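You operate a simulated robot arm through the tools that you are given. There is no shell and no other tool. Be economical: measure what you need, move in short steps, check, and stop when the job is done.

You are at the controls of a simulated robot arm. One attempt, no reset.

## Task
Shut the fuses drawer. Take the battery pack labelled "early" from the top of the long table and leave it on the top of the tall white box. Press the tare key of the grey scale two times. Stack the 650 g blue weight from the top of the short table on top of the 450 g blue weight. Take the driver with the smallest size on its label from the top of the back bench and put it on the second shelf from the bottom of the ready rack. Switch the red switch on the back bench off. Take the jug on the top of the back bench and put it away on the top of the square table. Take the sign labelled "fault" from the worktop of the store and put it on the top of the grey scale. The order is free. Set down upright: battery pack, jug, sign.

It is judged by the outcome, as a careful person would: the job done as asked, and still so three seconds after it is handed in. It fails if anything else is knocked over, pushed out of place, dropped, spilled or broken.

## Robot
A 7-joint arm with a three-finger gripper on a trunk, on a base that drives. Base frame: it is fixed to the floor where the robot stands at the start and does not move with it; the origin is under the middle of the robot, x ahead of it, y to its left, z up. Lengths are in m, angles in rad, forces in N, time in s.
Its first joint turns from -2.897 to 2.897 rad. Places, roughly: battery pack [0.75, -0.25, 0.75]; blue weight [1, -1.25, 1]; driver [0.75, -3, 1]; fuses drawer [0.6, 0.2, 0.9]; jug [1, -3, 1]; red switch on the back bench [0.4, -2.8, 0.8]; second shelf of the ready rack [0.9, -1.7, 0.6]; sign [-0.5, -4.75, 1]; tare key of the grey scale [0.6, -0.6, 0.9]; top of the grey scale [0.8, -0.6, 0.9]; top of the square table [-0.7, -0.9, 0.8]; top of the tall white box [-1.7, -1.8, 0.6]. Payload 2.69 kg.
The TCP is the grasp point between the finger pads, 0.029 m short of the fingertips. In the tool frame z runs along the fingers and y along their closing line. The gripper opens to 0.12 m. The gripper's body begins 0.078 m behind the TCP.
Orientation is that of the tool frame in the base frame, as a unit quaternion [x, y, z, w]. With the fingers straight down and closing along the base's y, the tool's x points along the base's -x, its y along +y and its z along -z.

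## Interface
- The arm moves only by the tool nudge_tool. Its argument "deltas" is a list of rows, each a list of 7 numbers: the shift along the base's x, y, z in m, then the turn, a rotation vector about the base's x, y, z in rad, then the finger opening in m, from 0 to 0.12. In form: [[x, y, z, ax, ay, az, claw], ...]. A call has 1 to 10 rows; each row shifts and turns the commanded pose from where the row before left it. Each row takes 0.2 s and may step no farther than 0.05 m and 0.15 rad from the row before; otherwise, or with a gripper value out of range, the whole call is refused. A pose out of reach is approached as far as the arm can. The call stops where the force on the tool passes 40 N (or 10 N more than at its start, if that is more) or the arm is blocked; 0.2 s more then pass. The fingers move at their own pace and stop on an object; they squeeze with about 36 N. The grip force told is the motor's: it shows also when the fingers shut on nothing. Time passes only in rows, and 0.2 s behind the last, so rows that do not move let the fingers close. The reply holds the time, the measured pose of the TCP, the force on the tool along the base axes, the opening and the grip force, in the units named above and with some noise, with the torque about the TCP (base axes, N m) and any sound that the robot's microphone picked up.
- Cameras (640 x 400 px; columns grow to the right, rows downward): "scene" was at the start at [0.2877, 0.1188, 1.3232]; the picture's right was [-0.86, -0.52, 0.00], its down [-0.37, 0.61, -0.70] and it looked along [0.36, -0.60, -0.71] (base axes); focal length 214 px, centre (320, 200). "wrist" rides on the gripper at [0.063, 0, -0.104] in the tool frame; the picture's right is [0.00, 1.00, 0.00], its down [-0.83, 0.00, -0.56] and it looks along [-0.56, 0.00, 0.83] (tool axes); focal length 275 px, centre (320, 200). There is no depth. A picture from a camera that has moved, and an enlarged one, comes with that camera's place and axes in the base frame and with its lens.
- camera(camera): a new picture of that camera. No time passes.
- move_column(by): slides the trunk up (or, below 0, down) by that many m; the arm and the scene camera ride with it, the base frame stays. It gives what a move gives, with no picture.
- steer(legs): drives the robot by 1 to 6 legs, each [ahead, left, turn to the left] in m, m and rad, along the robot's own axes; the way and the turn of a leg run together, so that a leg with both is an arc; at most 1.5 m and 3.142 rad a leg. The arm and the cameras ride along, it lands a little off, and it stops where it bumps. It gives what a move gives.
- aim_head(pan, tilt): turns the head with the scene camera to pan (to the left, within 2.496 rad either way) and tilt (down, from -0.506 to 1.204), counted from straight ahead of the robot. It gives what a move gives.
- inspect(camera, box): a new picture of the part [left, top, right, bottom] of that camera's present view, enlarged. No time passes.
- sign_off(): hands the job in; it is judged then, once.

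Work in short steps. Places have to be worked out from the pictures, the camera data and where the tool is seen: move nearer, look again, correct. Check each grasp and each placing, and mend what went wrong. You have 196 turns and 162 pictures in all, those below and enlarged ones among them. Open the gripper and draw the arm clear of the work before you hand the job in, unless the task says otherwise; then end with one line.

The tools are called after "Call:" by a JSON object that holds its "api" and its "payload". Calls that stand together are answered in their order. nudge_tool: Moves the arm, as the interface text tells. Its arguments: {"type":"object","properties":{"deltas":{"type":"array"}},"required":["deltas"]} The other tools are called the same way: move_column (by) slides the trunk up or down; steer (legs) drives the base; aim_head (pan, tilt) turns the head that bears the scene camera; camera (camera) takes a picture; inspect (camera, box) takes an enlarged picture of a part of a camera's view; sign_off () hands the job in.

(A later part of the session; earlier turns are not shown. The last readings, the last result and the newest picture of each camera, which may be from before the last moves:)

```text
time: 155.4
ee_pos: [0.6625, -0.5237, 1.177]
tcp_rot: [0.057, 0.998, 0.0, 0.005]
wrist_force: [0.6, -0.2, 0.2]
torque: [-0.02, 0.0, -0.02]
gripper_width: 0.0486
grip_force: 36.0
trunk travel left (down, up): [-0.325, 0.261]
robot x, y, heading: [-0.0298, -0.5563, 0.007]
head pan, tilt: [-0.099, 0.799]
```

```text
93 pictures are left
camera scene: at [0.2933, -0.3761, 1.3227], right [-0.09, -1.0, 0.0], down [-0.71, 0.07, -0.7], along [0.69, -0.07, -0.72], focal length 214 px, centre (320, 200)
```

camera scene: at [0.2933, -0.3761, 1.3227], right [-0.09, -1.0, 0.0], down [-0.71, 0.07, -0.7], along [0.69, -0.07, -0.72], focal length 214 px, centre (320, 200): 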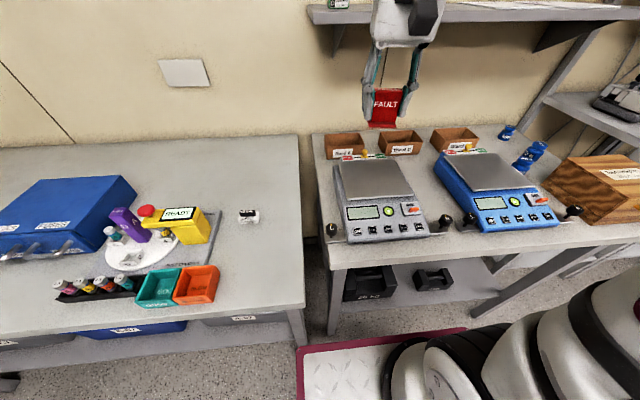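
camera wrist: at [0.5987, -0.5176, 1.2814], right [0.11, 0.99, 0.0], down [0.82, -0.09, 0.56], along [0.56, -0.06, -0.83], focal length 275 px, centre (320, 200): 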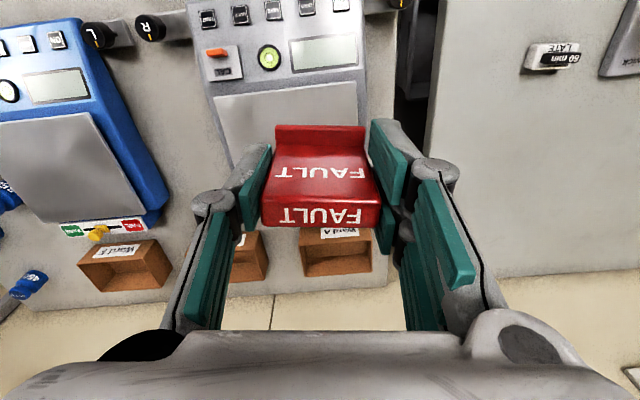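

Scale platform spans x≈0.67–0.83, centre ≈[0.752, -0.57, 0.93]. I move the sign over the middle and lower to z≈1.0.

Call:
{"api": "nudge_tool", "payload": {"deltas": [[0.045, -0.02, 0, 0, 0, 0, 0], [0.045, -0.027, 0, 0, 0, 0, 0], [0, 0, -0.045, 0, 0, 0, 0], [0, 0, -0.045, 0, 0, 0, 0], [0, 0, -0.045, 0, 0, 0, 0], [0, 0, -0.035, 0, 0, 0, 0], [0, 0, 0, 0, 0, 0, 0]]}}

Call:
{"api": "inspect", "payload": {"camera": "scene", "box": [300, 110, 460, 250]}}

Call:
{"api": "camera", "payload": {"camera": "wrist"}}

```text
refused: row 2 steps farther than a row can; nothing moved
```

```text
2.86 times, centred on (380, 180) of scene
camera zoom: at [0.2933, -0.3761, 1.3227], right [-0.09, -1.0, 0.0], down [-0.71, 0.07, -0.7], along [0.69, -0.07, -0.72], focal length 613 px, centre (149, 257)
```

zoom: 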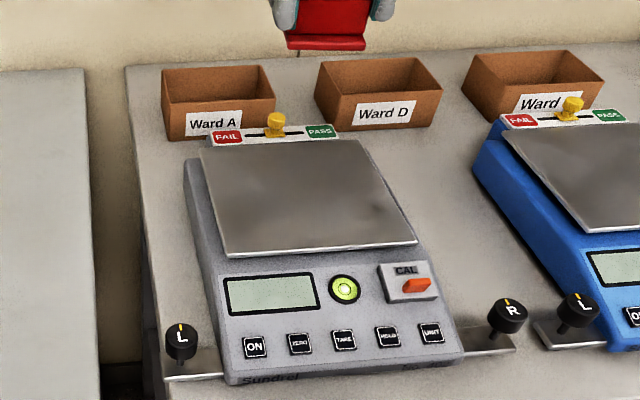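

```text
91 pictures are left
camera wrist: at [0.5987, -0.5176, 1.2814], right [0.11, 0.99, 0.0], down [0.82, -0.09, 0.56], along [0.56, -0.06, -0.83], focal length 275 px, centre (320, 200)
```

wrist: 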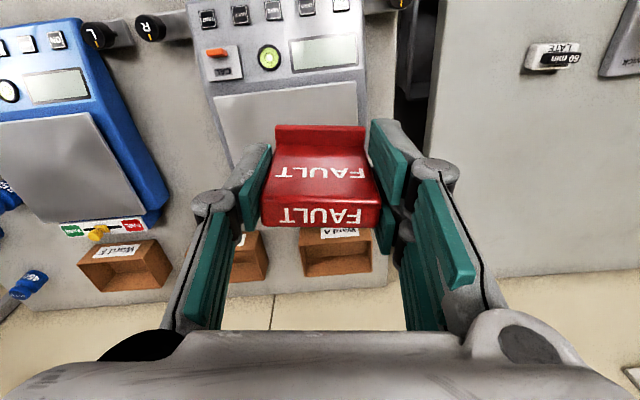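

I redo with smaller rows.

Call:
{"api": "nudge_tool", "payload": {"deltas": [[0.03, -0.016, 0, 0, 0, 0, 0], [0.03, -0.016, 0, 0, 0, 0, 0], [0.03, -0.016, 0, 0, 0, 0, 0], [0, 0, -0.045, 0, 0, 0, 0], [0, 0, -0.045, 0, 0, 0, 0], [0, 0, -0.045, 0, 0, 0, 0], [0, 0, -0.03, 0, 0, 0, 0], [0, 0, 0, 0, 0, 0, 0]]}}

Call:
{"api": "inspect", "payload": {"camera": "scene", "box": [300, 110, 460, 250]}}

```text
time: 157.2
ee_pos: [0.7518, -0.5736, 1.0098]
tcp_rot: [0.057, 0.998, -0.001, 0.004]
wrist_force: [0.2, -1.0, -0.9]
torque: [0.01, -0.02, 0.0]
gripper_width: 0.0484
grip_force: 35.9
trunk travel left (down, up): [-0.325, 0.261]
robot x, y, heading: [-0.0354, -0.5595, 0.004]
head pan, tilt: [-0.099, 0.799]
```

```text
2.86 times, centred on (380, 180) of scene
camera zoom: at [0.2933, -0.3761, 1.3227], right [-0.09, -1.0, 0.0], down [-0.71, 0.07, -0.7], along [0.69, -0.07, -0.72], focal length 613 px, centre (149, 257)
```

zoom: 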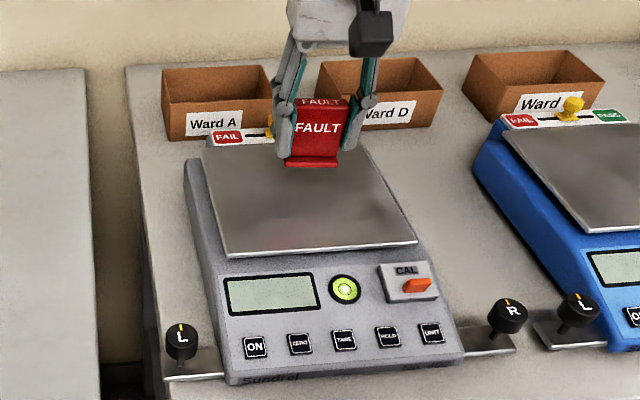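

Positioned over the platform. I lower gently until contact.

Call:
{"api": "nudge_tool", "payload": {"deltas": [[0, 0, -0.02, 0, 0, 0, 0], [0, 0, -0.01, 0, 0, 0, 0], [0, 0, -0.007, 0, 0, 0, 0], [0, 0, 0, 0, 0, 0, 0]]}}

Call:
{"api": "inspect", "payload": {"camera": "scene", "box": [340, 120, 420, 200]}}

```text
time: 158.2
ee_pos: [0.753, -0.5722, 0.9732]
tcp_rot: [0.057, 0.998, -0.001, 0.004]
wrist_force: [-0.4, -1.0, -0.2]
torque: [0.03, 0.03, 0.01]
gripper_width: 0.0489
grip_force: 36.2
trunk travel left (down, up): [-0.325, 0.261]
robot x, y, heading: [-0.0303, -0.5564, 0.006]
head pan, tilt: [-0.099, 0.799]
```

```text
5.00 times, centred on (380, 160) of scene
camera zoom: at [0.2933, -0.3761, 1.3227], right [-0.09, -1.0, 0.0], down [-0.71, 0.07, -0.7], along [0.69, -0.07, -0.72], focal length 1072 px, centre (20, 400)
```

zoom: 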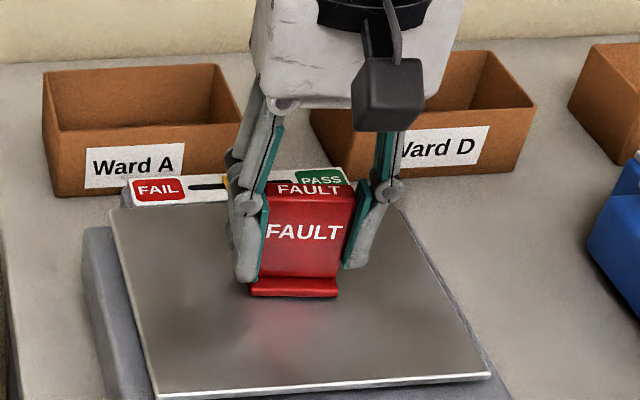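

Still just above the platform; a few more millimetres.

Call:
{"api": "nudge_tool", "payload": {"deltas": [[0, 0, -0.006, 0, 0, 0, 0], [0, 0, -0.005, 0, 0, 0, 0], [0, 0, -0.004, 0, 0, 0, 0]]}}

Call:
{"api": "inspect", "payload": {"camera": "scene", "box": [340, 120, 420, 200]}}

```text
time: 159.0
ee_pos: [0.7515, -0.573, 0.9601]
tcp_rot: [0.057, 0.998, -0.001, 0.006]
wrist_force: [-1.5, -0.2, 28.3]
torque: [-0.04, -0.17, 0.0]
gripper_width: 0.0491
grip_force: 36.1
trunk travel left (down, up): [-0.325, 0.261]
robot x, y, heading: [-0.0317, -0.557, 0.005]
head pan, tilt: [-0.099, 0.799]
```

```text
5.00 times, centred on (380, 160) of scene
camera zoom: at [0.2923, -0.3761, 1.323], right [-0.09, -1.0, 0.0], down [-0.71, 0.07, -0.7], along [0.69, -0.07, -0.72], focal length 1072 px, centre (20, 400)
```

zoom: 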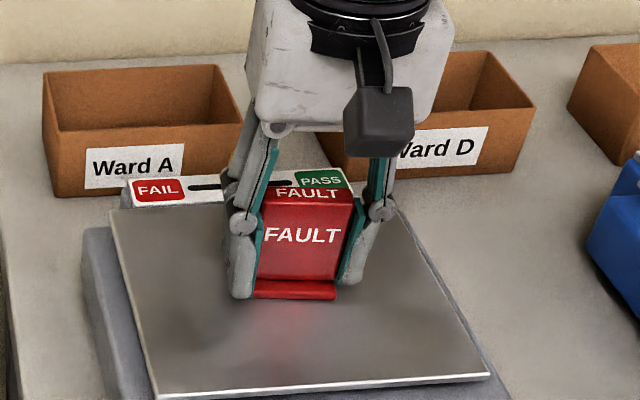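

Contact. I ease up 3 mm, release, and rise.

Call:
{"api": "nudge_tool", "payload": {"deltas": [[0, 0, 0.003, 0, 0, 0, 0], [0, 0, 0, 0, 0, 0, 0.06], [0, 0, 0, 0, 0, 0, 0.09], [0, 0, 0.02, 0, 0, 0, 0.1], [0, 0, 0.045, 0, 0, 0, 0.1], [0, 0, 0.045, 0, 0, 0, 0.1], [0, 0, 0.045, 0, 0, 0, 0.0], [-0.04, 0, 0.02, 0, 0, 0, 0.0], [-0.045, 0, 0, 0, 0, 0, 0.0], [-0.045, 0, 0, 0, 0, 0, 0.0]]}}

Call:
{"api": "inspect", "payload": {"camera": "scene", "box": [300, 110, 460, 250]}}

Call:
{"api": "camera", "payload": {"camera": "wrist"}}

```text
time: 161.2
ee_pos: [0.6193, -0.5699, 1.1354]
tcp_rot: [0.057, 0.998, -0.001, 0.004]
wrist_force: [0.2, -0.1, 0.2]
torque: [0.03, 0.04, -0.02]
gripper_width: 0.0
grip_force: 28.7
trunk travel left (down, up): [-0.325, 0.261]
robot x, y, heading: [-0.029, -0.556, 0.008]
head pan, tilt: [-0.099, 0.799]
```

```text
2.86 times, centred on (380, 180) of scene
camera zoom: at [0.2939, -0.3761, 1.3225], right [-0.09, -1.0, 0.0], down [-0.71, 0.07, -0.7], along [0.69, -0.07, -0.72], focal length 613 px, centre (149, 257)
```

zoom: 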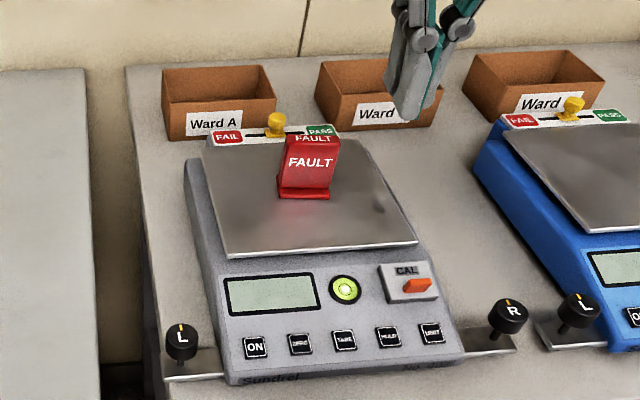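

```text
86 pictures are left
camera wrist: at [0.5556, -0.5638, 1.2406], right [0.11, 0.99, 0.0], down [0.82, -0.09, 0.56], along [0.56, -0.06, -0.83], focal length 275 px, centre (320, 200)
```

wrist: 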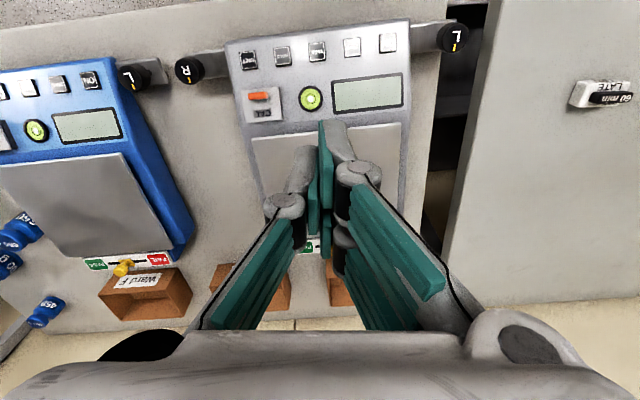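

Sign stands well on the scale. Triangulated TARE key: [0.590, -0.570, 0.900]. I go above it with closed fingers.

Call:
{"api": "nudge_tool", "payload": {"deltas": [[-0.029, 0, 0, 0, 0, 0, 0], [0, 0, -0.045, 0, 0, 0, 0], [0, 0, -0.045, 0, 0, 0, 0], [0, 0, -0.045, 0, 0, 0, 0], [0, 0, -0.035, 0, 0, 0, 0], [0, 0, 0, 0, 0, 0, 0]]}}

Call:
{"api": "inspect", "payload": {"camera": "scene", "box": [340, 180, 440, 250]}}

Call:
{"api": "inspect", "payload": {"camera": "wrist", "box": [220, 100, 420, 225]}}

```text
time: 162.6
ee_pos: [0.5913, -0.5719, 0.9677]
tcp_rot: [0.057, 0.998, 0.0, 0.005]
wrist_force: [-1.5, 0.2, 0.6]
torque: [-0.02, 0.0, -0.01]
gripper_width: 0.0001
grip_force: 28.9
trunk travel left (down, up): [-0.325, 0.261]
robot x, y, heading: [-0.0313, -0.5577, 0.002]
head pan, tilt: [-0.099, 0.799]
```

```text
5.71 times, centred on (390, 215) of scene
camera zoom: at [0.2932, -0.3761, 1.3227], right [-0.09, -1.0, 0.0], down [-0.71, 0.07, -0.7], along [0.69, -0.07, -0.72], focal length 1226 px, centre (-80, 114)
```

zoom: 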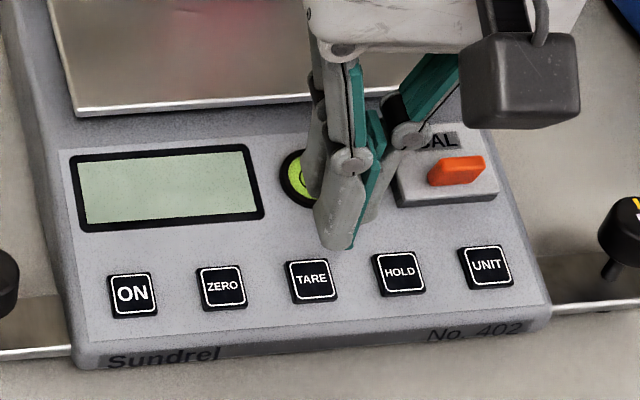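

```text
3.20 times, centred on (320, 162) of wrist
camera zoom: at [0.5284, -0.5643, 1.0718], right [0.11, 0.99, 0.0], down [0.82, -0.09, 0.56], along [0.56, -0.06, -0.83], focal length 881 px, centre (320, 320)
```

zoom: 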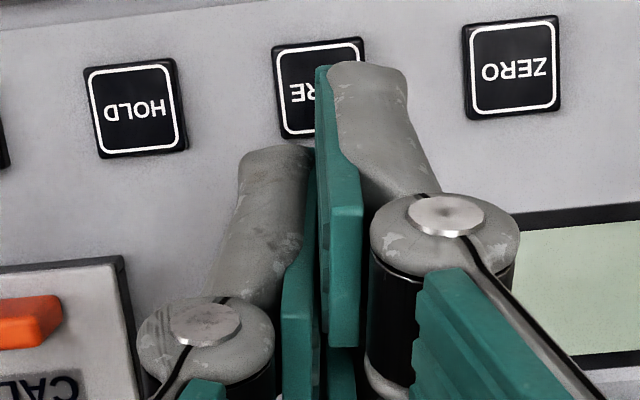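

The projection lines up with the TARE key. I descend to contact.

Call:
{"api": "nudge_tool", "payload": {"deltas": [[0, 0, -0.03, 0, 0, 0, 0], [0, 0, -0.004, 0, 0, 0, 0], [0, 0, -0.004, 0, 0, 0, 0], [0, 0, -0.003, 0, 0, 0, 0]]}}

Call:
{"api": "inspect", "payload": {"camera": "scene", "box": [340, 180, 440, 250]}}

```text
time: 163.6
ee_pos: [0.5929, -0.5729, 0.9277]
tcp_rot: [0.057, 0.998, 0.0, 0.005]
wrist_force: [0.3, -1.0, 0.6]
torque: [0.0, -0.04, 0.0]
gripper_width: 0.0001
grip_force: 28.6
trunk travel left (down, up): [-0.325, 0.261]
robot x, y, heading: [-0.0314, -0.5545, 0.001]
head pan, tilt: [-0.099, 0.799]
```

```text
5.71 times, centred on (390, 215) of scene
camera zoom: at [0.2933, -0.3761, 1.3227], right [-0.09, -1.0, 0.0], down [-0.71, 0.07, -0.7], along [0.69, -0.07, -0.72], focal length 1226 px, centre (-80, 114)
```

zoom: 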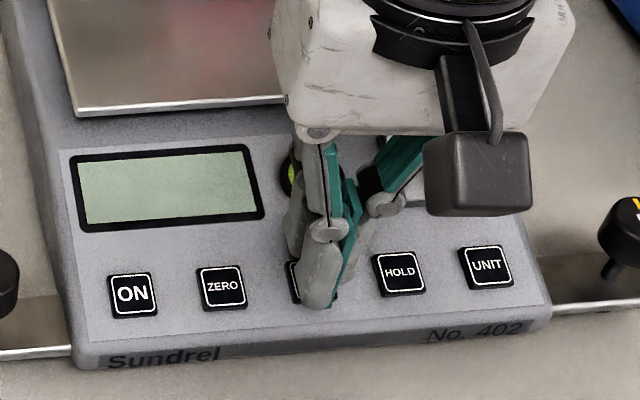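

Over the key but slightly toward its front edge; I shift +5 mm in x and press in 2 mm steps.

Call:
{"api": "nudge_tool", "payload": {"deltas": [[0.005, 0.001, 0, 0, 0, 0, 0], [0, 0, -0.002, 0, 0, 0, 0], [0, 0, -0.002, 0, 0, 0, 0], [0, 0, -0.002, 0, 0, 0, 0]]}}

```text
time: 164.5
ee_pos: [0.5986, -0.5718, 0.9243]
tcp_rot: [0.056, 0.998, 0.0, 0.006]
wrist_force: [-12.6, 0.3, 27.6]
torque: [0.08, -0.32, 0.01]
gripper_width: 0.0
grip_force: 29.0
trunk travel left (down, up): [-0.325, 0.261]
robot x, y, heading: [-0.03, -0.5576, 0.0]
head pan, tilt: [-0.099, 0.799]
stopped in row 4: the force on the tool passed its limit at 45 N (the readings are from after the stop); the commanded pose is now the measured one
```

Strong contact but no sound reported. I look at the key and display.

Call:
{"api": "inspect", "payload": {"camera": "scene", "box": [340, 180, 440, 250]}}

Call:
{"api": "inspect", "payload": {"camera": "wrist", "box": [220, 100, 420, 225]}}

```text
5.71 times, centred on (390, 215) of scene
camera zoom: at [0.2919, -0.3761, 1.3231], right [-0.09, -1.0, 0.0], down [-0.71, 0.07, -0.7], along [0.69, -0.07, -0.72], focal length 1226 px, centre (-80, 114)
```

zoom: 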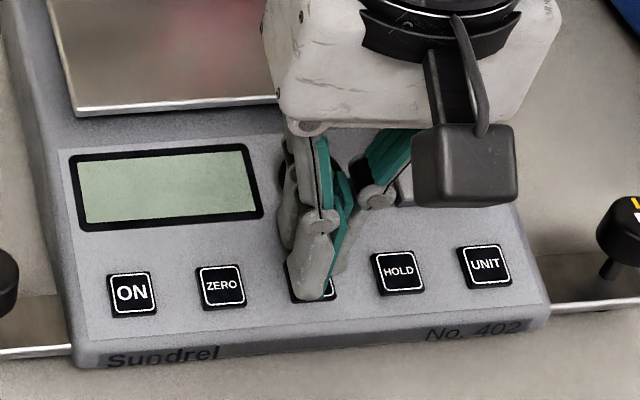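

```text
3.20 times, centred on (320, 162) of wrist
camera zoom: at [0.534, -0.5654, 1.0294], right [0.11, 0.99, 0.0], down [0.82, -0.09, 0.57], along [0.56, -0.06, -0.82], focal length 881 px, centre (320, 320)
```

zoom: 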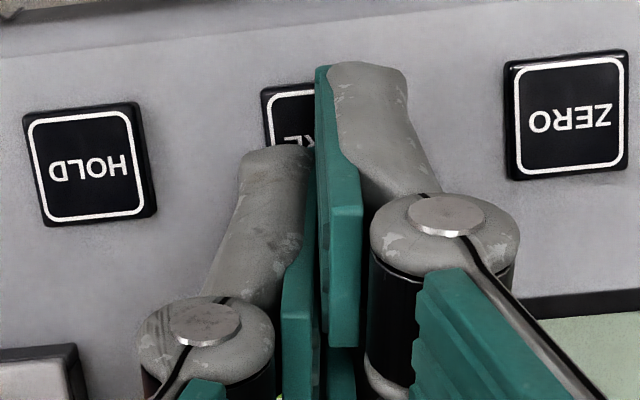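

The wrist view shows the tip on the key's far edge (likely pressing the case). I rise, shift 10 mm back to x≈0.588, and press again.

Call:
{"api": "nudge_tool", "payload": {"deltas": [[0, 0, 0.012, 0, 0, 0, 0], [-0.0105, 0, 0, 0, 0, 0, 0], [0, 0, -0.008, 0, 0, 0, 0], [0, 0, -0.002, 0, 0, 0, 0], [0, 0, -0.002, 0, 0, 0, 0], [0, 0, 0, 0, 0, 0, 0]]}}

Call:
{"api": "inspect", "payload": {"camera": "wrist", "box": [220, 100, 420, 225]}}

```text
time: 165.9
ee_pos: [0.5876, -0.5726, 0.9241]
tcp_rot: [0.057, 0.998, -0.001, 0.006]
wrist_force: [-0.2, -0.6, 0.8]
torque: [0.03, -0.03, -0.03]
gripper_width: 0.0001
grip_force: 28.5
trunk travel left (down, up): [-0.325, 0.261]
robot x, y, heading: [-0.028, -0.5582, 0.007]
head pan, tilt: [-0.099, 0.799]
```

```text
3.20 times, centred on (320, 162) of wrist
camera zoom: at [0.525, -0.565, 1.0281], right [0.11, 0.99, 0.0], down [0.82, -0.09, 0.57], along [0.56, -0.06, -0.82], focal length 881 px, centre (320, 320)
```

zoom: 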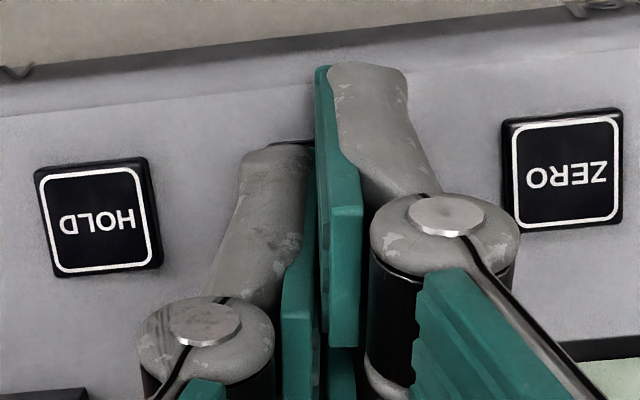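

Now centred on the key. I press in 1.5 mm steps.

Call:
{"api": "nudge_tool", "payload": {"deltas": [[0, 0, -0.002, 0, 0, 0, 0], [0, 0, -0.0015, 0, 0, 0, 0], [0, 0, -0.0015, 0, 0, 0, 0], [0, 0, -0.0015, 0, 0, 0, 0], [0, 0, -0.0015, 0, 0, 0, 0]]}}

```text
time: 166.6
ee_pos: [0.5894, -0.572, 0.9231]
tcp_rot: [0.057, 0.998, -0.001, 0.008]
wrist_force: [-10.6, 0.6, 26.2]
torque: [0.06, -0.3, 0.02]
gripper_width: 0.0
grip_force: 28.2
trunk travel left (down, up): [-0.325, 0.261]
robot x, y, heading: [-0.0293, -0.5562, 0.005]
head pan, tilt: [-0.099, 0.799]
heard: click
stopped in row 3: the force on the tool passed its limit at 44 N (the readings are from after the stop); the commanded pose is now the measured one
```

Click heard: one press. I lift 1 cm and press once more.

Call:
{"api": "nudge_tool", "payload": {"deltas": [[-0.001, 0, 0.012, 0, 0, 0, 0], [0, 0, 0, 0, 0, 0, 0], [0, 0, -0.01, 0, 0, 0, 0], [0, 0, 0, 0, 0, 0, 0]]}}

Call:
{"api": "nudge_tool", "payload": {"deltas": [[0, 0, -0.002, 0, 0, 0, 0], [0, 0, -0.0015, 0, 0, 0, 0], [0, 0, -0.0015, 0, 0, 0, 0], [0, 0, -0.0015, 0, 0, 0, 0]]}}

```text
time: 167.6
ee_pos: [0.5883, -0.5711, 0.9231]
tcp_rot: [0.057, 0.998, -0.001, 0.009]
wrist_force: [0.5, -0.3, 1.6]
torque: [0.02, -0.01, 0.01]
gripper_width: 0.0002
grip_force: 28.5
trunk travel left (down, up): [-0.325, 0.261]
robot x, y, heading: [-0.0315, -0.5581, 0.009]
head pan, tilt: [-0.099, 0.799]
heard: click
```

```text
time: 168.2
ee_pos: [0.5877, -0.5715, 0.9217]
tcp_rot: [0.057, 0.998, 0.0, 0.01]
wrist_force: [-11.9, 0.4, 25.7]
torque: [0.06, -0.32, -0.02]
gripper_width: 0.0
grip_force: 28.6
trunk travel left (down, up): [-0.325, 0.261]
robot x, y, heading: [-0.0321, -0.557, 0.005]
head pan, tilt: [-0.099, 0.799]
stopped in row 3: the force on the tool passed its limit at 46 N (the readings are from after the stop); the commanded pose is now the measured one
```

A click came during the re-lowering, and none in the deeper push, suggesting the second press happened already. I lift straight up and listen for whether release itself clicks.

Call:
{"api": "nudge_tool", "payload": {"deltas": [[0, 0, 0.012, 0, 0, 0, 0], [0, 0, 0.03, 0, 0, 0, 0], [0, 0, 0, 0, 0, 0, 0]]}}

Call:
{"api": "inspect", "payload": {"camera": "scene", "box": [340, 180, 440, 250]}}

```text
time: 169.0
ee_pos: [0.5891, -0.5722, 0.9615]
tcp_rot: [0.056, 0.998, -0.001, 0.009]
wrist_force: [1.0, 0.5, 0.2]
torque: [-0.02, 0.0, 0.0]
gripper_width: 0.0
grip_force: 28.6
trunk travel left (down, up): [-0.325, 0.261]
robot x, y, heading: [-0.0319, -0.5604, 0.004]
head pan, tilt: [-0.099, 0.799]
```

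```text
5.71 times, centred on (390, 215) of scene
camera zoom: at [0.2932, -0.3761, 1.3226], right [-0.09, -1.0, 0.0], down [-0.71, 0.07, -0.7], along [0.69, -0.07, -0.72], focal length 1226 px, centre (-80, 114)
```

zoom: 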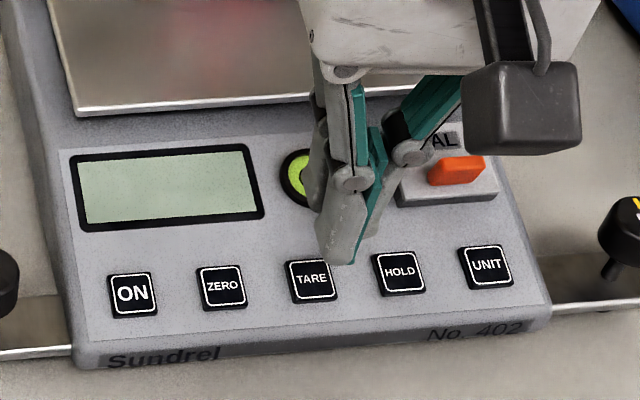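

Release is silent, so two clicks = two presses. Next the blue weights; I lift the arm and look.

Call:
{"api": "nudge_tool", "payload": {"deltas": [[0, 0, 0.045, 0, 0, 0, 0], [0, 0, 0.045, 0, 0, 0, 0], [0, 0, 0.045, 0, 0, 0, 0.12], [0, 0, 0.045, 0, 0, 0, 0.12], [0, 0, 0, 0, 0, 0, 0.12]]}}

Call:
{"api": "inspect", "payload": {"camera": "scene", "box": [480, 100, 640, 200]}}

Call:
{"api": "steer", "payload": {"legs": [[0, -0.5, 0]]}}

Call:
{"api": "camera", "payload": {"camera": "scene"}}

Call:
{"api": "camera", "payload": {"camera": "wrist"}}

```text
time: 170.2
ee_pos: [0.5879, -0.5736, 1.1425]
tcp_rot: [0.057, 0.998, -0.001, 0.009]
wrist_force: [1.0, -0.6, 0.2]
torque: [-0.01, 0.01, -0.03]
gripper_width: 0.1199
grip_force: 0.1
trunk travel left (down, up): [-0.325, 0.261]
robot x, y, heading: [-0.0326, -0.5579, 0.007]
head pan, tilt: [-0.099, 0.799]
```

```text
4.00 times, centred on (560, 150) of scene
camera zoom: at [0.2931, -0.3761, 1.3227], right [-0.09, -1.0, 0.0], down [-0.71, 0.07, -0.7], along [0.69, -0.07, -0.72], focal length 858 px, centre (-640, 400)
```

zoom: 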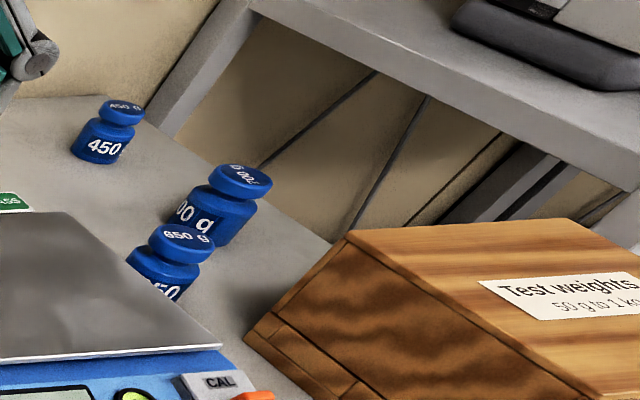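

```text
time: 173.1
ee_pos: [0.5879, -1.061, 1.1434]
tcp_rot: [0.06, 0.998, 0.0, 0.009]
wrist_force: [0.2, 0.3, 0.3]
torque: [0.0, 0.0, 0.01]
gripper_width: 0.1202
grip_force: 0.1
trunk travel left (down, up): [-0.325, 0.261]
robot x, y, heading: [-0.0346, -1.0434, -0.003]
head pan, tilt: [-0.099, 0.799]
```

```text
77 pictures are left
camera scene: at [0.2951, -0.8627, 1.3227], right [-0.1, -0.99, 0.0], down [-0.71, 0.07, -0.7], along [0.69, -0.07, -0.72], focal length 214 px, centre (320, 200)
```

scene: 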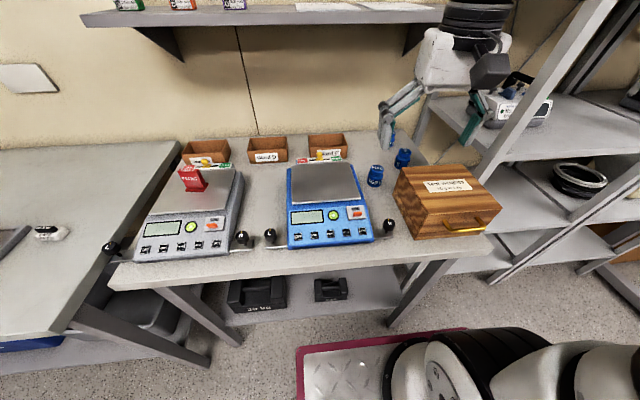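

```text
76 pictures are left
camera wrist: at [0.5243, -1.0538, 1.2468], right [0.12, 0.99, 0.0], down [0.81, -0.1, 0.57], along [0.57, -0.07, -0.82], focal length 275 px, centre (320, 200)
```

wrist: 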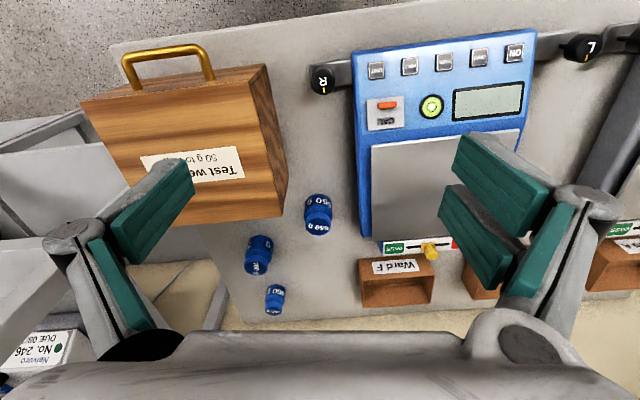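

650 g ≈[0.81,-1.10], 700 g between, 450 g ≈[1.02,-1.21]. The 450 g is ~1.07 m away, so I check the room ahead of the base.

Call:
{"api": "aim_head", "payload": {"pan": 0.3, "tilt": 1.2}}

Call:
{"api": "camera", "payload": {"camera": "scene"}}

```text
time: 173.9
ee_pos: [0.5885, -1.0615, 1.1424]
tcp_rot: [0.06, 0.998, 0.0, 0.01]
wrist_force: [0.5, 0.0, 0.3]
torque: [0.01, -0.02, -0.01]
gripper_width: 0.1201
grip_force: 0.0
trunk travel left (down, up): [-0.325, 0.261]
robot x, y, heading: [-0.032, -1.0433, -0.001]
head pan, tilt: [0.3, 1.201]
```

```text
75 pictures are left
camera scene: at [0.2684, -0.8381, 1.295], right [0.29, -0.96, 0.0], down [-0.89, -0.27, -0.36], along [0.35, 0.11, -0.93], focal length 214 px, centre (320, 200)
```

scene: 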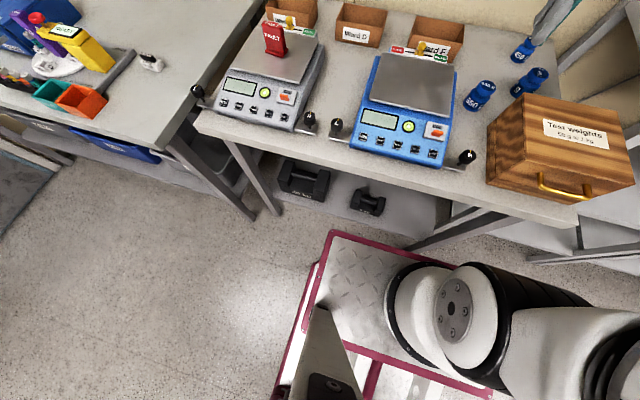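

Only ~4 cm free ahead of the base. Standing sideways (facing north) lets the arm axis come much nearer, so I back off, turn north, and sidestep to the table.

Call:
{"api": "steer", "payload": {"legs": [[-0.06, -0.2, 0], [0, 0, 1.571], [0, -0.26, 0]]}}

Call:
{"api": "aim_head", "payload": {"pan": -1.6, "tilt": 0.8}}

Call:
{"api": "camera", "payload": {"camera": "scene"}}

```text
time: 181.0
ee_pos: [0.1744, -0.6108, 1.1423]
tcp_rot: [-0.676, 0.736, 0.007, 0.006]
wrist_force: [-0.5, -0.2, 0.6]
torque: [0.01, 0.0, 0.01]
gripper_width: 0.1197
grip_force: 0.2
trunk travel left (down, up): [-0.325, 0.261]
robot x, y, heading: [0.1791, -1.2322, 1.601]
head pan, tilt: [0.3, 1.201]
```

```text
time: 182.8
ee_pos: [0.1734, -0.6124, 1.1442]
tcp_rot: [-0.677, 0.736, 0.006, 0.007]
wrist_force: [-1.7, 0.1, 0.8]
torque: [-0.02, 0.0, 0.0]
gripper_width: 0.1201
grip_force: 0.1
trunk travel left (down, up): [-0.325, 0.261]
robot x, y, heading: [0.1762, -1.2291, 1.6]
head pan, tilt: [-1.6, 0.799]
```

```text
74 pictures are left
camera scene: at [0.0605, -0.9947, 1.3227], right [0.01, -1.0, 0.0], down [-0.72, 0.0, -0.7], along [0.7, 0.0, -0.72], focal length 214 px, centre (320, 200)
```

scene: 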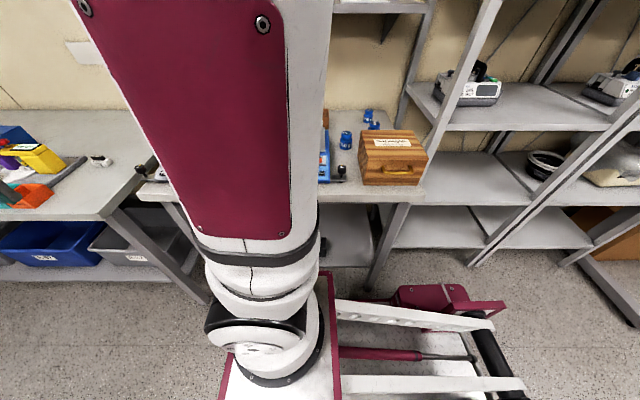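

I swing the arm on an arc to the east side, turning the tool with it.

Call:
{"api": "nudge_tool", "payload": {"deltas": [[0.0486, -0.0019, 0, 0, 0, -0.0785, 0.12], [0.0484, -0.0057, 0, 0, 0, -0.0785, 0.12], [0.0477, -0.0095, 0, 0, 0, -0.0785, 0.12], [0.0468, -0.0132, 0, 0, 0, -0.0785, 0.12], [0.0457, -0.0168, 0, 0, 0, -0.0785, 0.12], [0.0441, -0.0204, 0, 0, 0, -0.0785, 0.12], [0.0425, -0.0237, 0, 0, 0, -0.0785, 0.12], [0.0405, -0.027, 0, 0, 0, -0.0785, 0.12], [0.0383, -0.0301, 0, 0, 0, -0.0785, 0.12], [0.0357, -0.033, 0, 0, 0, -0.0785, 0.12]]}}

Call:
{"api": "nudge_tool", "payload": {"deltas": [[0.033, -0.0357, 0, 0, 0, -0.1, 0.12], [0.0301, -0.0383, 0, 0, 0, -0.1, 0.12], [0.027, -0.0405, 0, 0, 0, -0.1, 0.12], [0.0237, -0.0425, 0, 0, 0, -0.1, 0.12], [0.0203, -0.0441, 0, 0, 0, -0.1, 0.12], [0.0169, -0.0457, 0, 0, 0, -0.1, 0.12], [0.0133, -0.0468, 0, 0, 0, -0.1, 0.12], [0, 0, 0, 0, 0, 0, 0.12]]}}

Call:
{"api": "camera", "payload": {"camera": "wrist"}}

Call:
{"api": "camera", "payload": {"camera": "scene"}}

```text
time: 185.0
ee_pos: [0.6122, -0.7939, 1.1432]
tcp_rot: [-0.344, 0.939, 0.003, 0.008]
wrist_force: [-0.3, 1.4, 0.6]
torque: [-0.02, -0.02, -0.01]
gripper_width: 0.1198
grip_force: 0.1
trunk travel left (down, up): [-0.325, 0.261]
robot x, y, heading: [0.1794, -1.229, 1.602]
head pan, tilt: [-1.6, 0.799]
```

```text
time: 186.8
ee_pos: [0.7816, -1.0864, 1.1422]
tcp_rot: [0.0, 1.0, 0.001, 0.009]
wrist_force: [0.2, 0.9, 0.5]
torque: [-0.01, -0.05, -0.05]
gripper_width: 0.1201
grip_force: 0.1
trunk travel left (down, up): [-0.325, 0.261]
robot x, y, heading: [0.1813, -1.2319, 1.606]
head pan, tilt: [-1.6, 0.799]
```

```text
73 pictures are left
camera wrist: at [0.7153, -1.0868, 1.2455], right [-0.01, 1.0, 0.0], down [0.82, 0.0, 0.57], along [0.57, 0.0, -0.82], focal length 275 px, centre (320, 200)
```

wrist: 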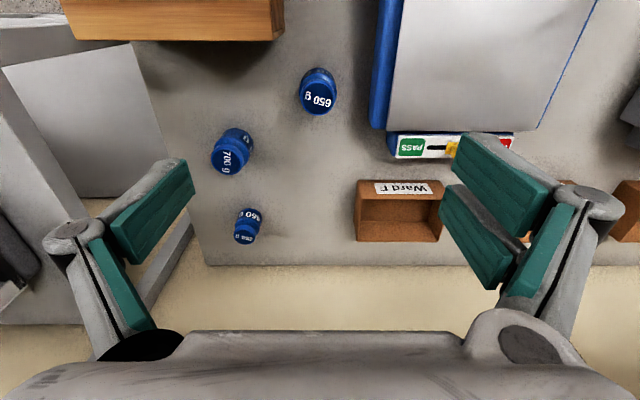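

```text
72 pictures are left
camera scene: at [0.0606, -0.9947, 1.3227], right [0.01, -1.0, 0.0], down [-0.72, 0.0, -0.7], along [0.7, 0.0, -0.72], focal length 214 px, centre (320, 200)
```

scene: 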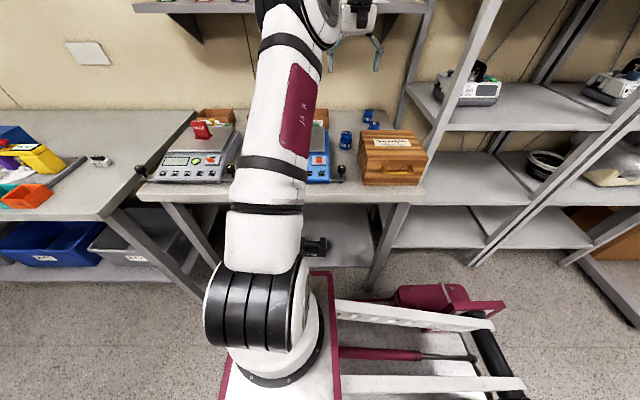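

650 g ≈[0.795,-1.091], 450 g ≈[1.007,-1.207]. I move above the 650 g, narrow the fingers to 0.09, and lower partway.

Call:
{"api": "nudge_tool", "payload": {"deltas": [[0.0135, -0.005, 0, 0, 0, 0, 0.09], [0, 0, -0.045, 0, 0, 0, 0.09], [0, 0, -0.045, 0, 0, 0, 0.09], [0, 0, -0.045, 0, 0, 0, 0.09], [0, 0, 0, 0, 0, 0, 0.09]]}}

Call:
{"api": "camera", "payload": {"camera": "wrist"}}

Call:
{"api": "inspect", "payload": {"camera": "scene", "box": [300, 90, 420, 165]}}

```text
time: 188.0
ee_pos: [0.7904, -1.0878, 1.0078]
tcp_rot: [-0.001, 1.0, 0.001, 0.01]
wrist_force: [0.1, 0.5, 0.2]
torque: [-0.01, -0.01, 0.0]
gripper_width: 0.0901
grip_force: 0.0
trunk travel left (down, up): [-0.325, 0.261]
robot x, y, heading: [0.1797, -1.2318, 1.601]
head pan, tilt: [-1.6, 0.799]
```

```text
71 pictures are left
camera wrist: at [0.7247, -1.0877, 1.1116], right [-0.01, 1.0, 0.0], down [0.82, 0.0, 0.57], along [0.57, 0.0, -0.82], focal length 275 px, centre (320, 200)
```

wrist: 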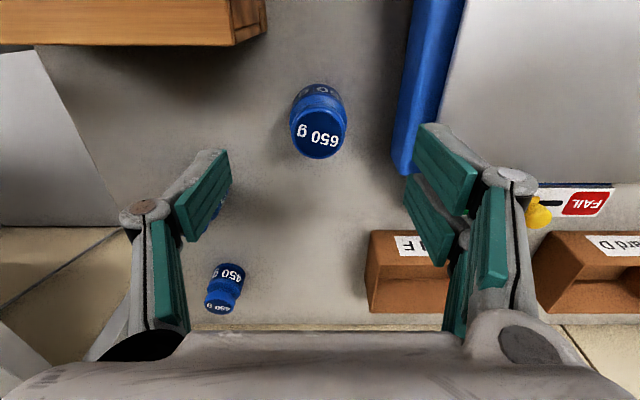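

```text
5.33 times, centred on (360, 128) of scene
camera zoom: at [0.0606, -0.9948, 1.3227], right [0.01, -1.0, 0.0], down [-0.72, 0.0, -0.7], along [0.7, 0.0, -0.72], focal length 1144 px, centre (107, 587)
```

zoom: 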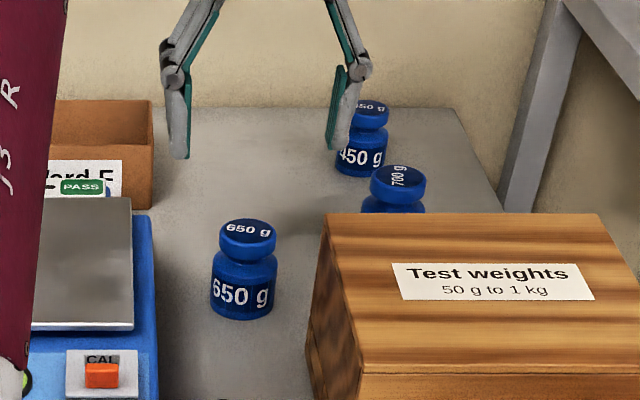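

Weight centre ≈[0.808,-1.092], top at ≈0.915. I align and lower to just above the table.

Call:
{"api": "nudge_tool", "payload": {"deltas": [[0.017, -0.004, -0.03, 0, 0, 0, 0.09], [0, 0, -0.04, 0, 0, 0, 0.09], [0, 0, -0.03, 0, 0, 0, 0.09], [0, 0, -0.012, 0, 0, 0, 0.09], [0, 0, 0, 0, 0, 0, 0.09]]}}

Call:
{"api": "camera", "payload": {"camera": "wrist"}}

Call:
{"api": "inspect", "payload": {"camera": "scene", "box": [300, 90, 420, 165]}}

```text
time: 189.2
ee_pos: [0.8078, -1.0917, 0.8946]
tcp_rot: [0.0, 1.0, 0.001, 0.01]
wrist_force: [-0.2, 0.0, 0.2]
torque: [0.01, 0.0, 0.01]
gripper_width: 0.0904
grip_force: 0.0
trunk travel left (down, up): [-0.325, 0.261]
robot x, y, heading: [0.1762, -1.228, 1.608]
head pan, tilt: [-1.6, 0.799]
```

```text
69 pictures are left
camera wrist: at [0.7427, -1.0916, 0.9994], right [-0.01, 1.0, 0.0], down [0.82, 0.0, 0.57], along [0.57, 0.0, -0.82], focal length 275 px, centre (320, 200)
```

wrist: 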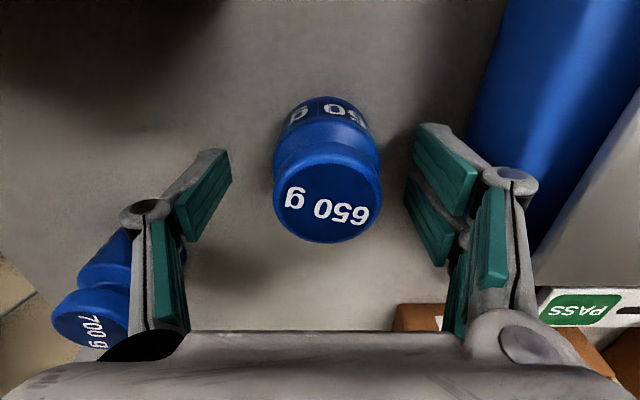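

```text
5.33 times, centred on (360, 128) of scene
camera zoom: at [0.0606, -0.9947, 1.3227], right [0.01, -1.0, 0.0], down [-0.72, 0.0, -0.7], along [0.7, 0.0, -0.72], focal length 1144 px, centre (107, 587)
```

zoom: 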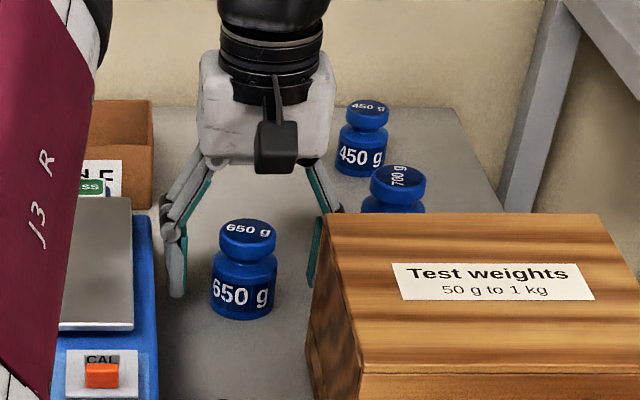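

Nearly centred; I correct x by -5 mm and close.

Call:
{"api": "nudge_tool", "payload": {"deltas": [[-0.005, 0.001, -0.001, 0, 0, 0, 0.07], [0, 0, 0, 0, 0, 0, 0.04], [0, 0, 0, 0, 0, 0, 0.0], [0, 0, 0, 0, 0, 0, 0.0]]}}

Call:
{"api": "camera", "payload": {"camera": "wrist"}}

```text
time: 190.2
ee_pos: [0.8022, -1.0911, 0.8949]
tcp_rot: [-0.001, 1.0, 0.001, 0.009]
wrist_force: [1.1, 3.7, 3.6]
torque: [0.12, -0.04, 0.02]
gripper_width: 0.0459
grip_force: 35.7
trunk travel left (down, up): [-0.325, 0.261]
robot x, y, heading: [0.1769, -1.23, 1.605]
head pan, tilt: [-1.6, 0.799]
```

```text
67 pictures are left
camera wrist: at [0.7376, -1.0915, 0.9987], right [-0.01, 1.0, 0.0], down [0.82, 0.0, 0.57], along [0.57, 0.0, -0.82], focal length 275 px, centre (320, 200)
```

wrist: 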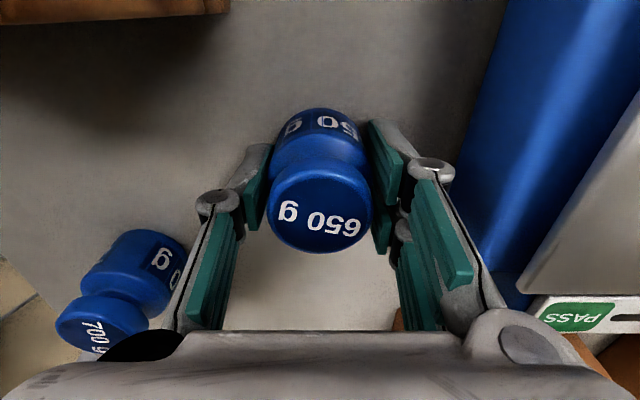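

Gripped (0.046 m). I lift and carry to short of the 450 g weight for a precise look.

Call:
{"api": "nudge_tool", "payload": {"deltas": [[0, 0, 0.045, 0, 0, 0, 0], [0, 0, 0.045, 0, 0, 0, 0], [0, 0, 0.045, 0, 0, 0, 0], [0.035, -0.03, 0.01, 0, 0, 0, 0], [0.035, -0.03, 0, 0, 0, 0, 0], [0.035, -0.03, 0, 0, 0, 0, 0], [0.035, -0.025, 0, 0, 0, 0, 0], [0, 0, 0, 0, 0, 0, 0]]}}

Call:
{"api": "camera", "payload": {"camera": "wrist"}}

Call:
{"api": "inspect", "payload": {"camera": "scene", "box": [300, 80, 420, 155]}}

```text
time: 192.0
ee_pos: [0.8402, -1.1548, 1.0085]
tcp_rot: [-0.001, 1.0, 0.001, 0.009]
wrist_force: [-0.4, -0.2, -5.2]
torque: [0.0, 0.0, 0.03]
gripper_width: 0.046
grip_force: 36.0
out of reach, approached as far as the arm can: row 5, 6, 7
trunk travel left (down, up): [-0.325, 0.261]
robot x, y, heading: [0.1747, -1.2284, 1.604]
head pan, tilt: [-1.6, 0.799]
```

```text
66 pictures are left
camera wrist: at [0.776, -1.1567, 1.1133], right [-0.01, 1.0, 0.0], down [0.82, 0.0, 0.57], along [0.57, 0.0, -0.82], focal length 275 px, centre (320, 200)
```

wrist: 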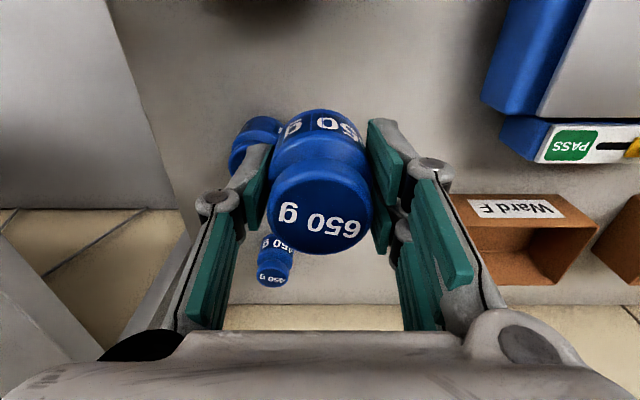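

```text
5.33 times, centred on (360, 118) of scene
camera zoom: at [0.0608, -0.9947, 1.3227], right [0.01, -1.0, 0.0], down [-0.72, 0.0, -0.7], along [0.7, 0.0, -0.72], focal length 1144 px, centre (107, 640)
```

zoom: 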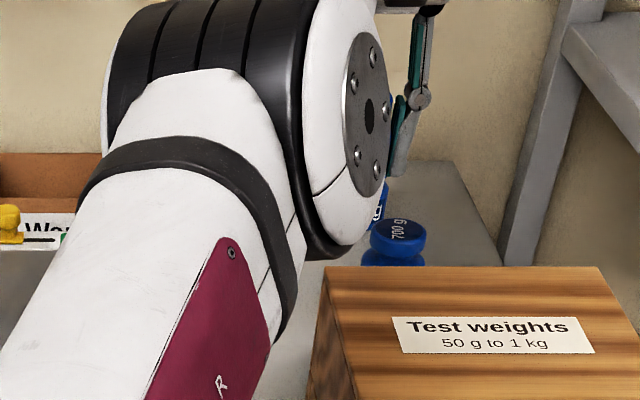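

The arm reports out of reach at an unusual place. I look at the arm's posture.

Call:
{"api": "camera", "payload": {"camera": "scene"}}

Call:
{"api": "nudge_tool", "payload": {"deltas": [[0, 0, 0.02, 0, 0, 0, 0], [0, 0, 0.02, 0, 0, 0, 0], [0, 0, 0, 0, 0, 0, 0]]}}

```text
64 pictures are left
camera scene: at [0.0608, -0.9947, 1.3227], right [0.01, -1.0, 0.0], down [-0.72, 0.0, -0.7], along [0.7, 0.0, -0.72], focal length 214 px, centre (320, 200)
```

scene: 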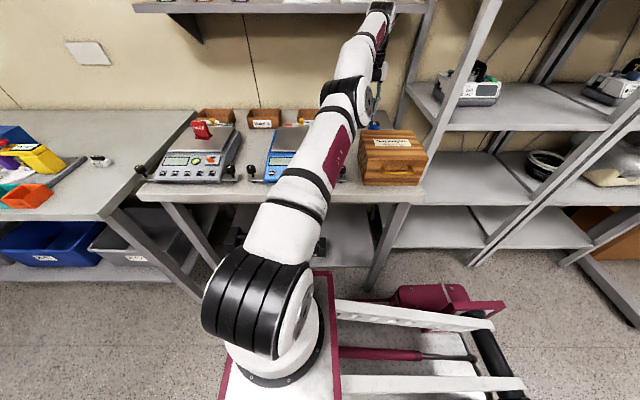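

```text
time: 192.8
ee_pos: [0.8287, -1.1542, 1.0465]
tcp_rot: [-0.002, 1.0, 0.0, 0.009]
wrist_force: [0.2, -0.8, -6.0]
torque: [-0.02, 0.02, 0.02]
gripper_width: 0.0459
grip_force: 35.9
out of reach, approached as far as the arm can: row 1, 2
trunk travel left (down, up): [-0.325, 0.261]
robot x, y, heading: [0.1778, -1.2311, 1.61]
head pan, tilt: [-1.6, 0.799]
```

The geometry suggests the arm is mounted ~0.27 m ahead of the base centre, so facing the table is better, with the trunk raised for more reach. I swing the arm back to the front first.

Call:
{"api": "nudge_tool", "payload": {"deltas": [[-0.03, 0.03, 0.02, 0, 0, 0, 0], [-0.025, 0.035, 0.02, 0, 0, 0.05, 0], [-0.0133, 0.0468, 0.01, 0, 0, 0.1, 0], [-0.0169, 0.0457, 0, 0, 0, 0.1, 0], [-0.0203, 0.0441, 0, 0, 0, 0.1, 0], [-0.0237, 0.0425, 0, 0, 0, 0.1, 0], [-0.027, 0.0405, 0, 0, 0, 0.1, 0], [-0.0301, 0.0383, 0, 0, 0, 0.1, 0], [-0.033, 0.0357, 0, 0, 0, 0.1, 0], [-0.0357, 0.033, 0, 0, 0, 0.08, 0]]}}

Call:
{"api": "nudge_tool", "payload": {"deltas": [[-0.0383, 0.0301, 0, 0, 0, 0.08, 0], [-0.0405, 0.027, 0, 0, 0, 0.08, 0], [-0.0425, 0.0237, 0, 0, 0, 0.08, 0], [-0.0441, 0.0204, 0, 0, 0, 0.08, 0], [-0.0457, 0.0168, 0, 0, 0, 0.08, 0], [-0.0468, 0.0132, 0, 0, 0, 0.08, 0], [-0.0477, 0.0095, 0, 0, 0, 0.08, 0], [-0.0484, 0.0057, 0, 0, 0, 0.08, 0], [-0.0486, 0.0019, 0, 0, 0, 0.08, 0]]}}

Call:
{"api": "camera", "payload": {"camera": "wrist"}}

```text
time: 195.0
ee_pos: [0.5738, -0.7634, 1.0971]
tcp_rot: [-0.404, 0.915, 0.004, 0.009]
wrist_force: [0.4, -1.3, -6.8]
torque: [0.04, 0.03, 0.02]
gripper_width: 0.0458
grip_force: 36.1
trunk travel left (down, up): [-0.325, 0.261]
robot x, y, heading: [0.1799, -1.2302, 1.607]
head pan, tilt: [-1.6, 0.799]
```

```text
time: 197.0
ee_pos: [0.1721, -0.6146, 1.0973]
tcp_rot: [-0.7, 0.714, 0.007, 0.006]
wrist_force: [0.1, 0.7, -6.6]
torque: [0.0, 0.05, 0.0]
gripper_width: 0.0457
grip_force: 36.2
trunk travel left (down, up): [-0.325, 0.261]
robot x, y, heading: [0.177, -1.231, 1.602]
head pan, tilt: [-1.6, 0.799]
```

```text
63 pictures are left
camera wrist: at [0.1716, -0.6792, 1.2011], right [-1.0, 0.02, 0.0], down [0.01, 0.82, 0.57], along [0.01, 0.57, -0.82], focal length 275 px, centre (320, 200)
```

wrist: 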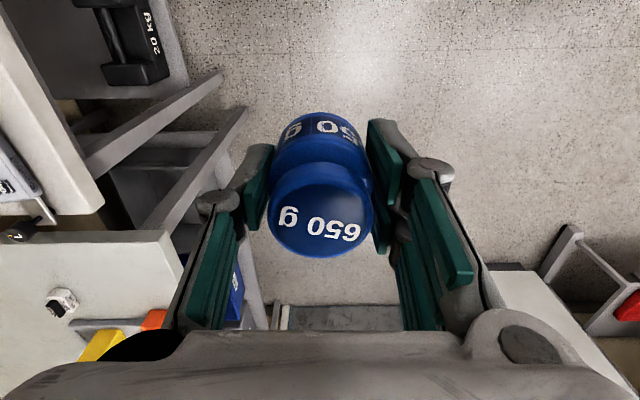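

Weight still firmly held. I sidestep away, turn east, and approach the table.

Call:
{"api": "steer", "payload": {"legs": [[0, 0.27, 0], [0, 0, -1.602], [0.08, 0, 0]]}}

Call:
{"api": "move_column", "payload": {"by": 0.2}}

Call:
{"api": "aim_head", "payload": {"pan": -0.1, "tilt": 0.8}}

Call:
{"api": "camera", "payload": {"camera": "scene"}}

Call:
{"api": "camera", "payload": {"camera": "wrist"}}

```text
time: 202.3
ee_pos: [0.5106, -1.1682, 1.0981]
tcp_rot: [-0.054, 0.999, 0.003, 0.008]
wrist_force: [-0.3, -0.1, -6.2]
torque: [0.01, 0.04, 0.04]
gripper_width: 0.0456
grip_force: 35.8
trunk travel left (down, up): [-0.325, 0.261]
robot x, y, heading: [-0.1014, -1.2504, 0.159]
head pan, tilt: [-1.6, 0.799]
stopped in leg 2: the robot was blocked; the commanded pose is now the measured one
```

```text
time: 204.4
ee_pos: [0.5111, -1.1671, 1.2965]
tcp_rot: [-0.053, 0.999, 0.002, 0.009]
wrist_force: [-0.1, -0.4, -6.8]
torque: [-0.01, 0.02, 0.02]
gripper_width: 0.0457
grip_force: 36.1
trunk travel left (down, up): [-0.525, 0.061]
robot x, y, heading: [-0.1022, -1.2487, 0.16]
head pan, tilt: [-1.6, 0.799]
```

```text
time: 206.1
ee_pos: [0.5104, -1.1669, 1.2982]
tcp_rot: [-0.053, 0.999, 0.0, 0.008]
wrist_force: [-0.4, -0.3, -6.7]
torque: [0.02, 0.01, -0.01]
gripper_width: 0.0456
grip_force: 36.1
trunk travel left (down, up): [-0.525, 0.061]
robot x, y, heading: [-0.0957, -1.2504, 0.162]
head pan, tilt: [-0.099, 0.799]
```

```text
62 pictures are left
camera scene: at [0.0492, -1.0437, 1.5232], right [0.06, -1.0, 0.0], down [-0.72, -0.04, -0.7], along [0.7, 0.04, -0.72], focal length 214 px, centre (320, 200)
```

scene: 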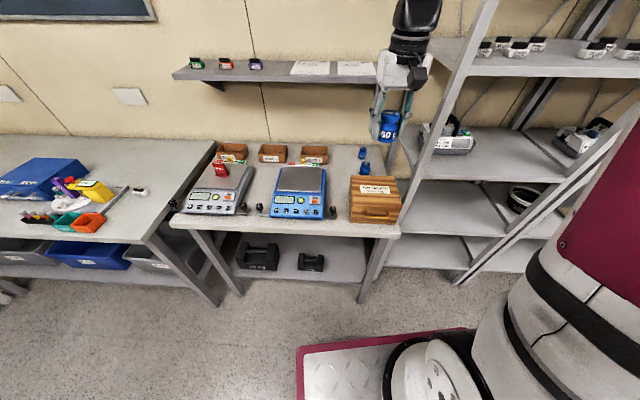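

```text
61 pictures are left
camera wrist: at [0.4462, -1.1744, 1.4007], right [-0.11, 0.99, 0.0], down [0.82, 0.09, 0.57], along [0.57, 0.07, -0.82], focal length 275 px, centre (320, 200)
```

wrist: 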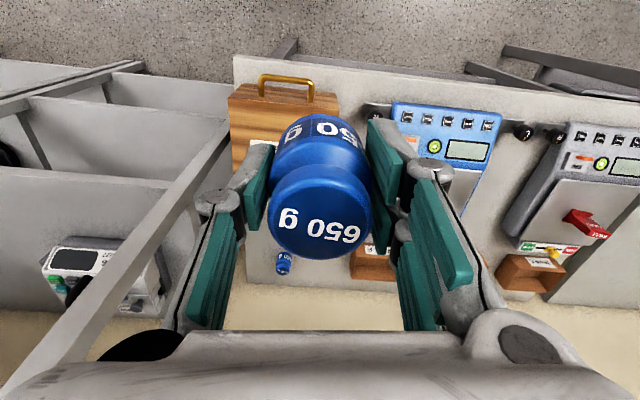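

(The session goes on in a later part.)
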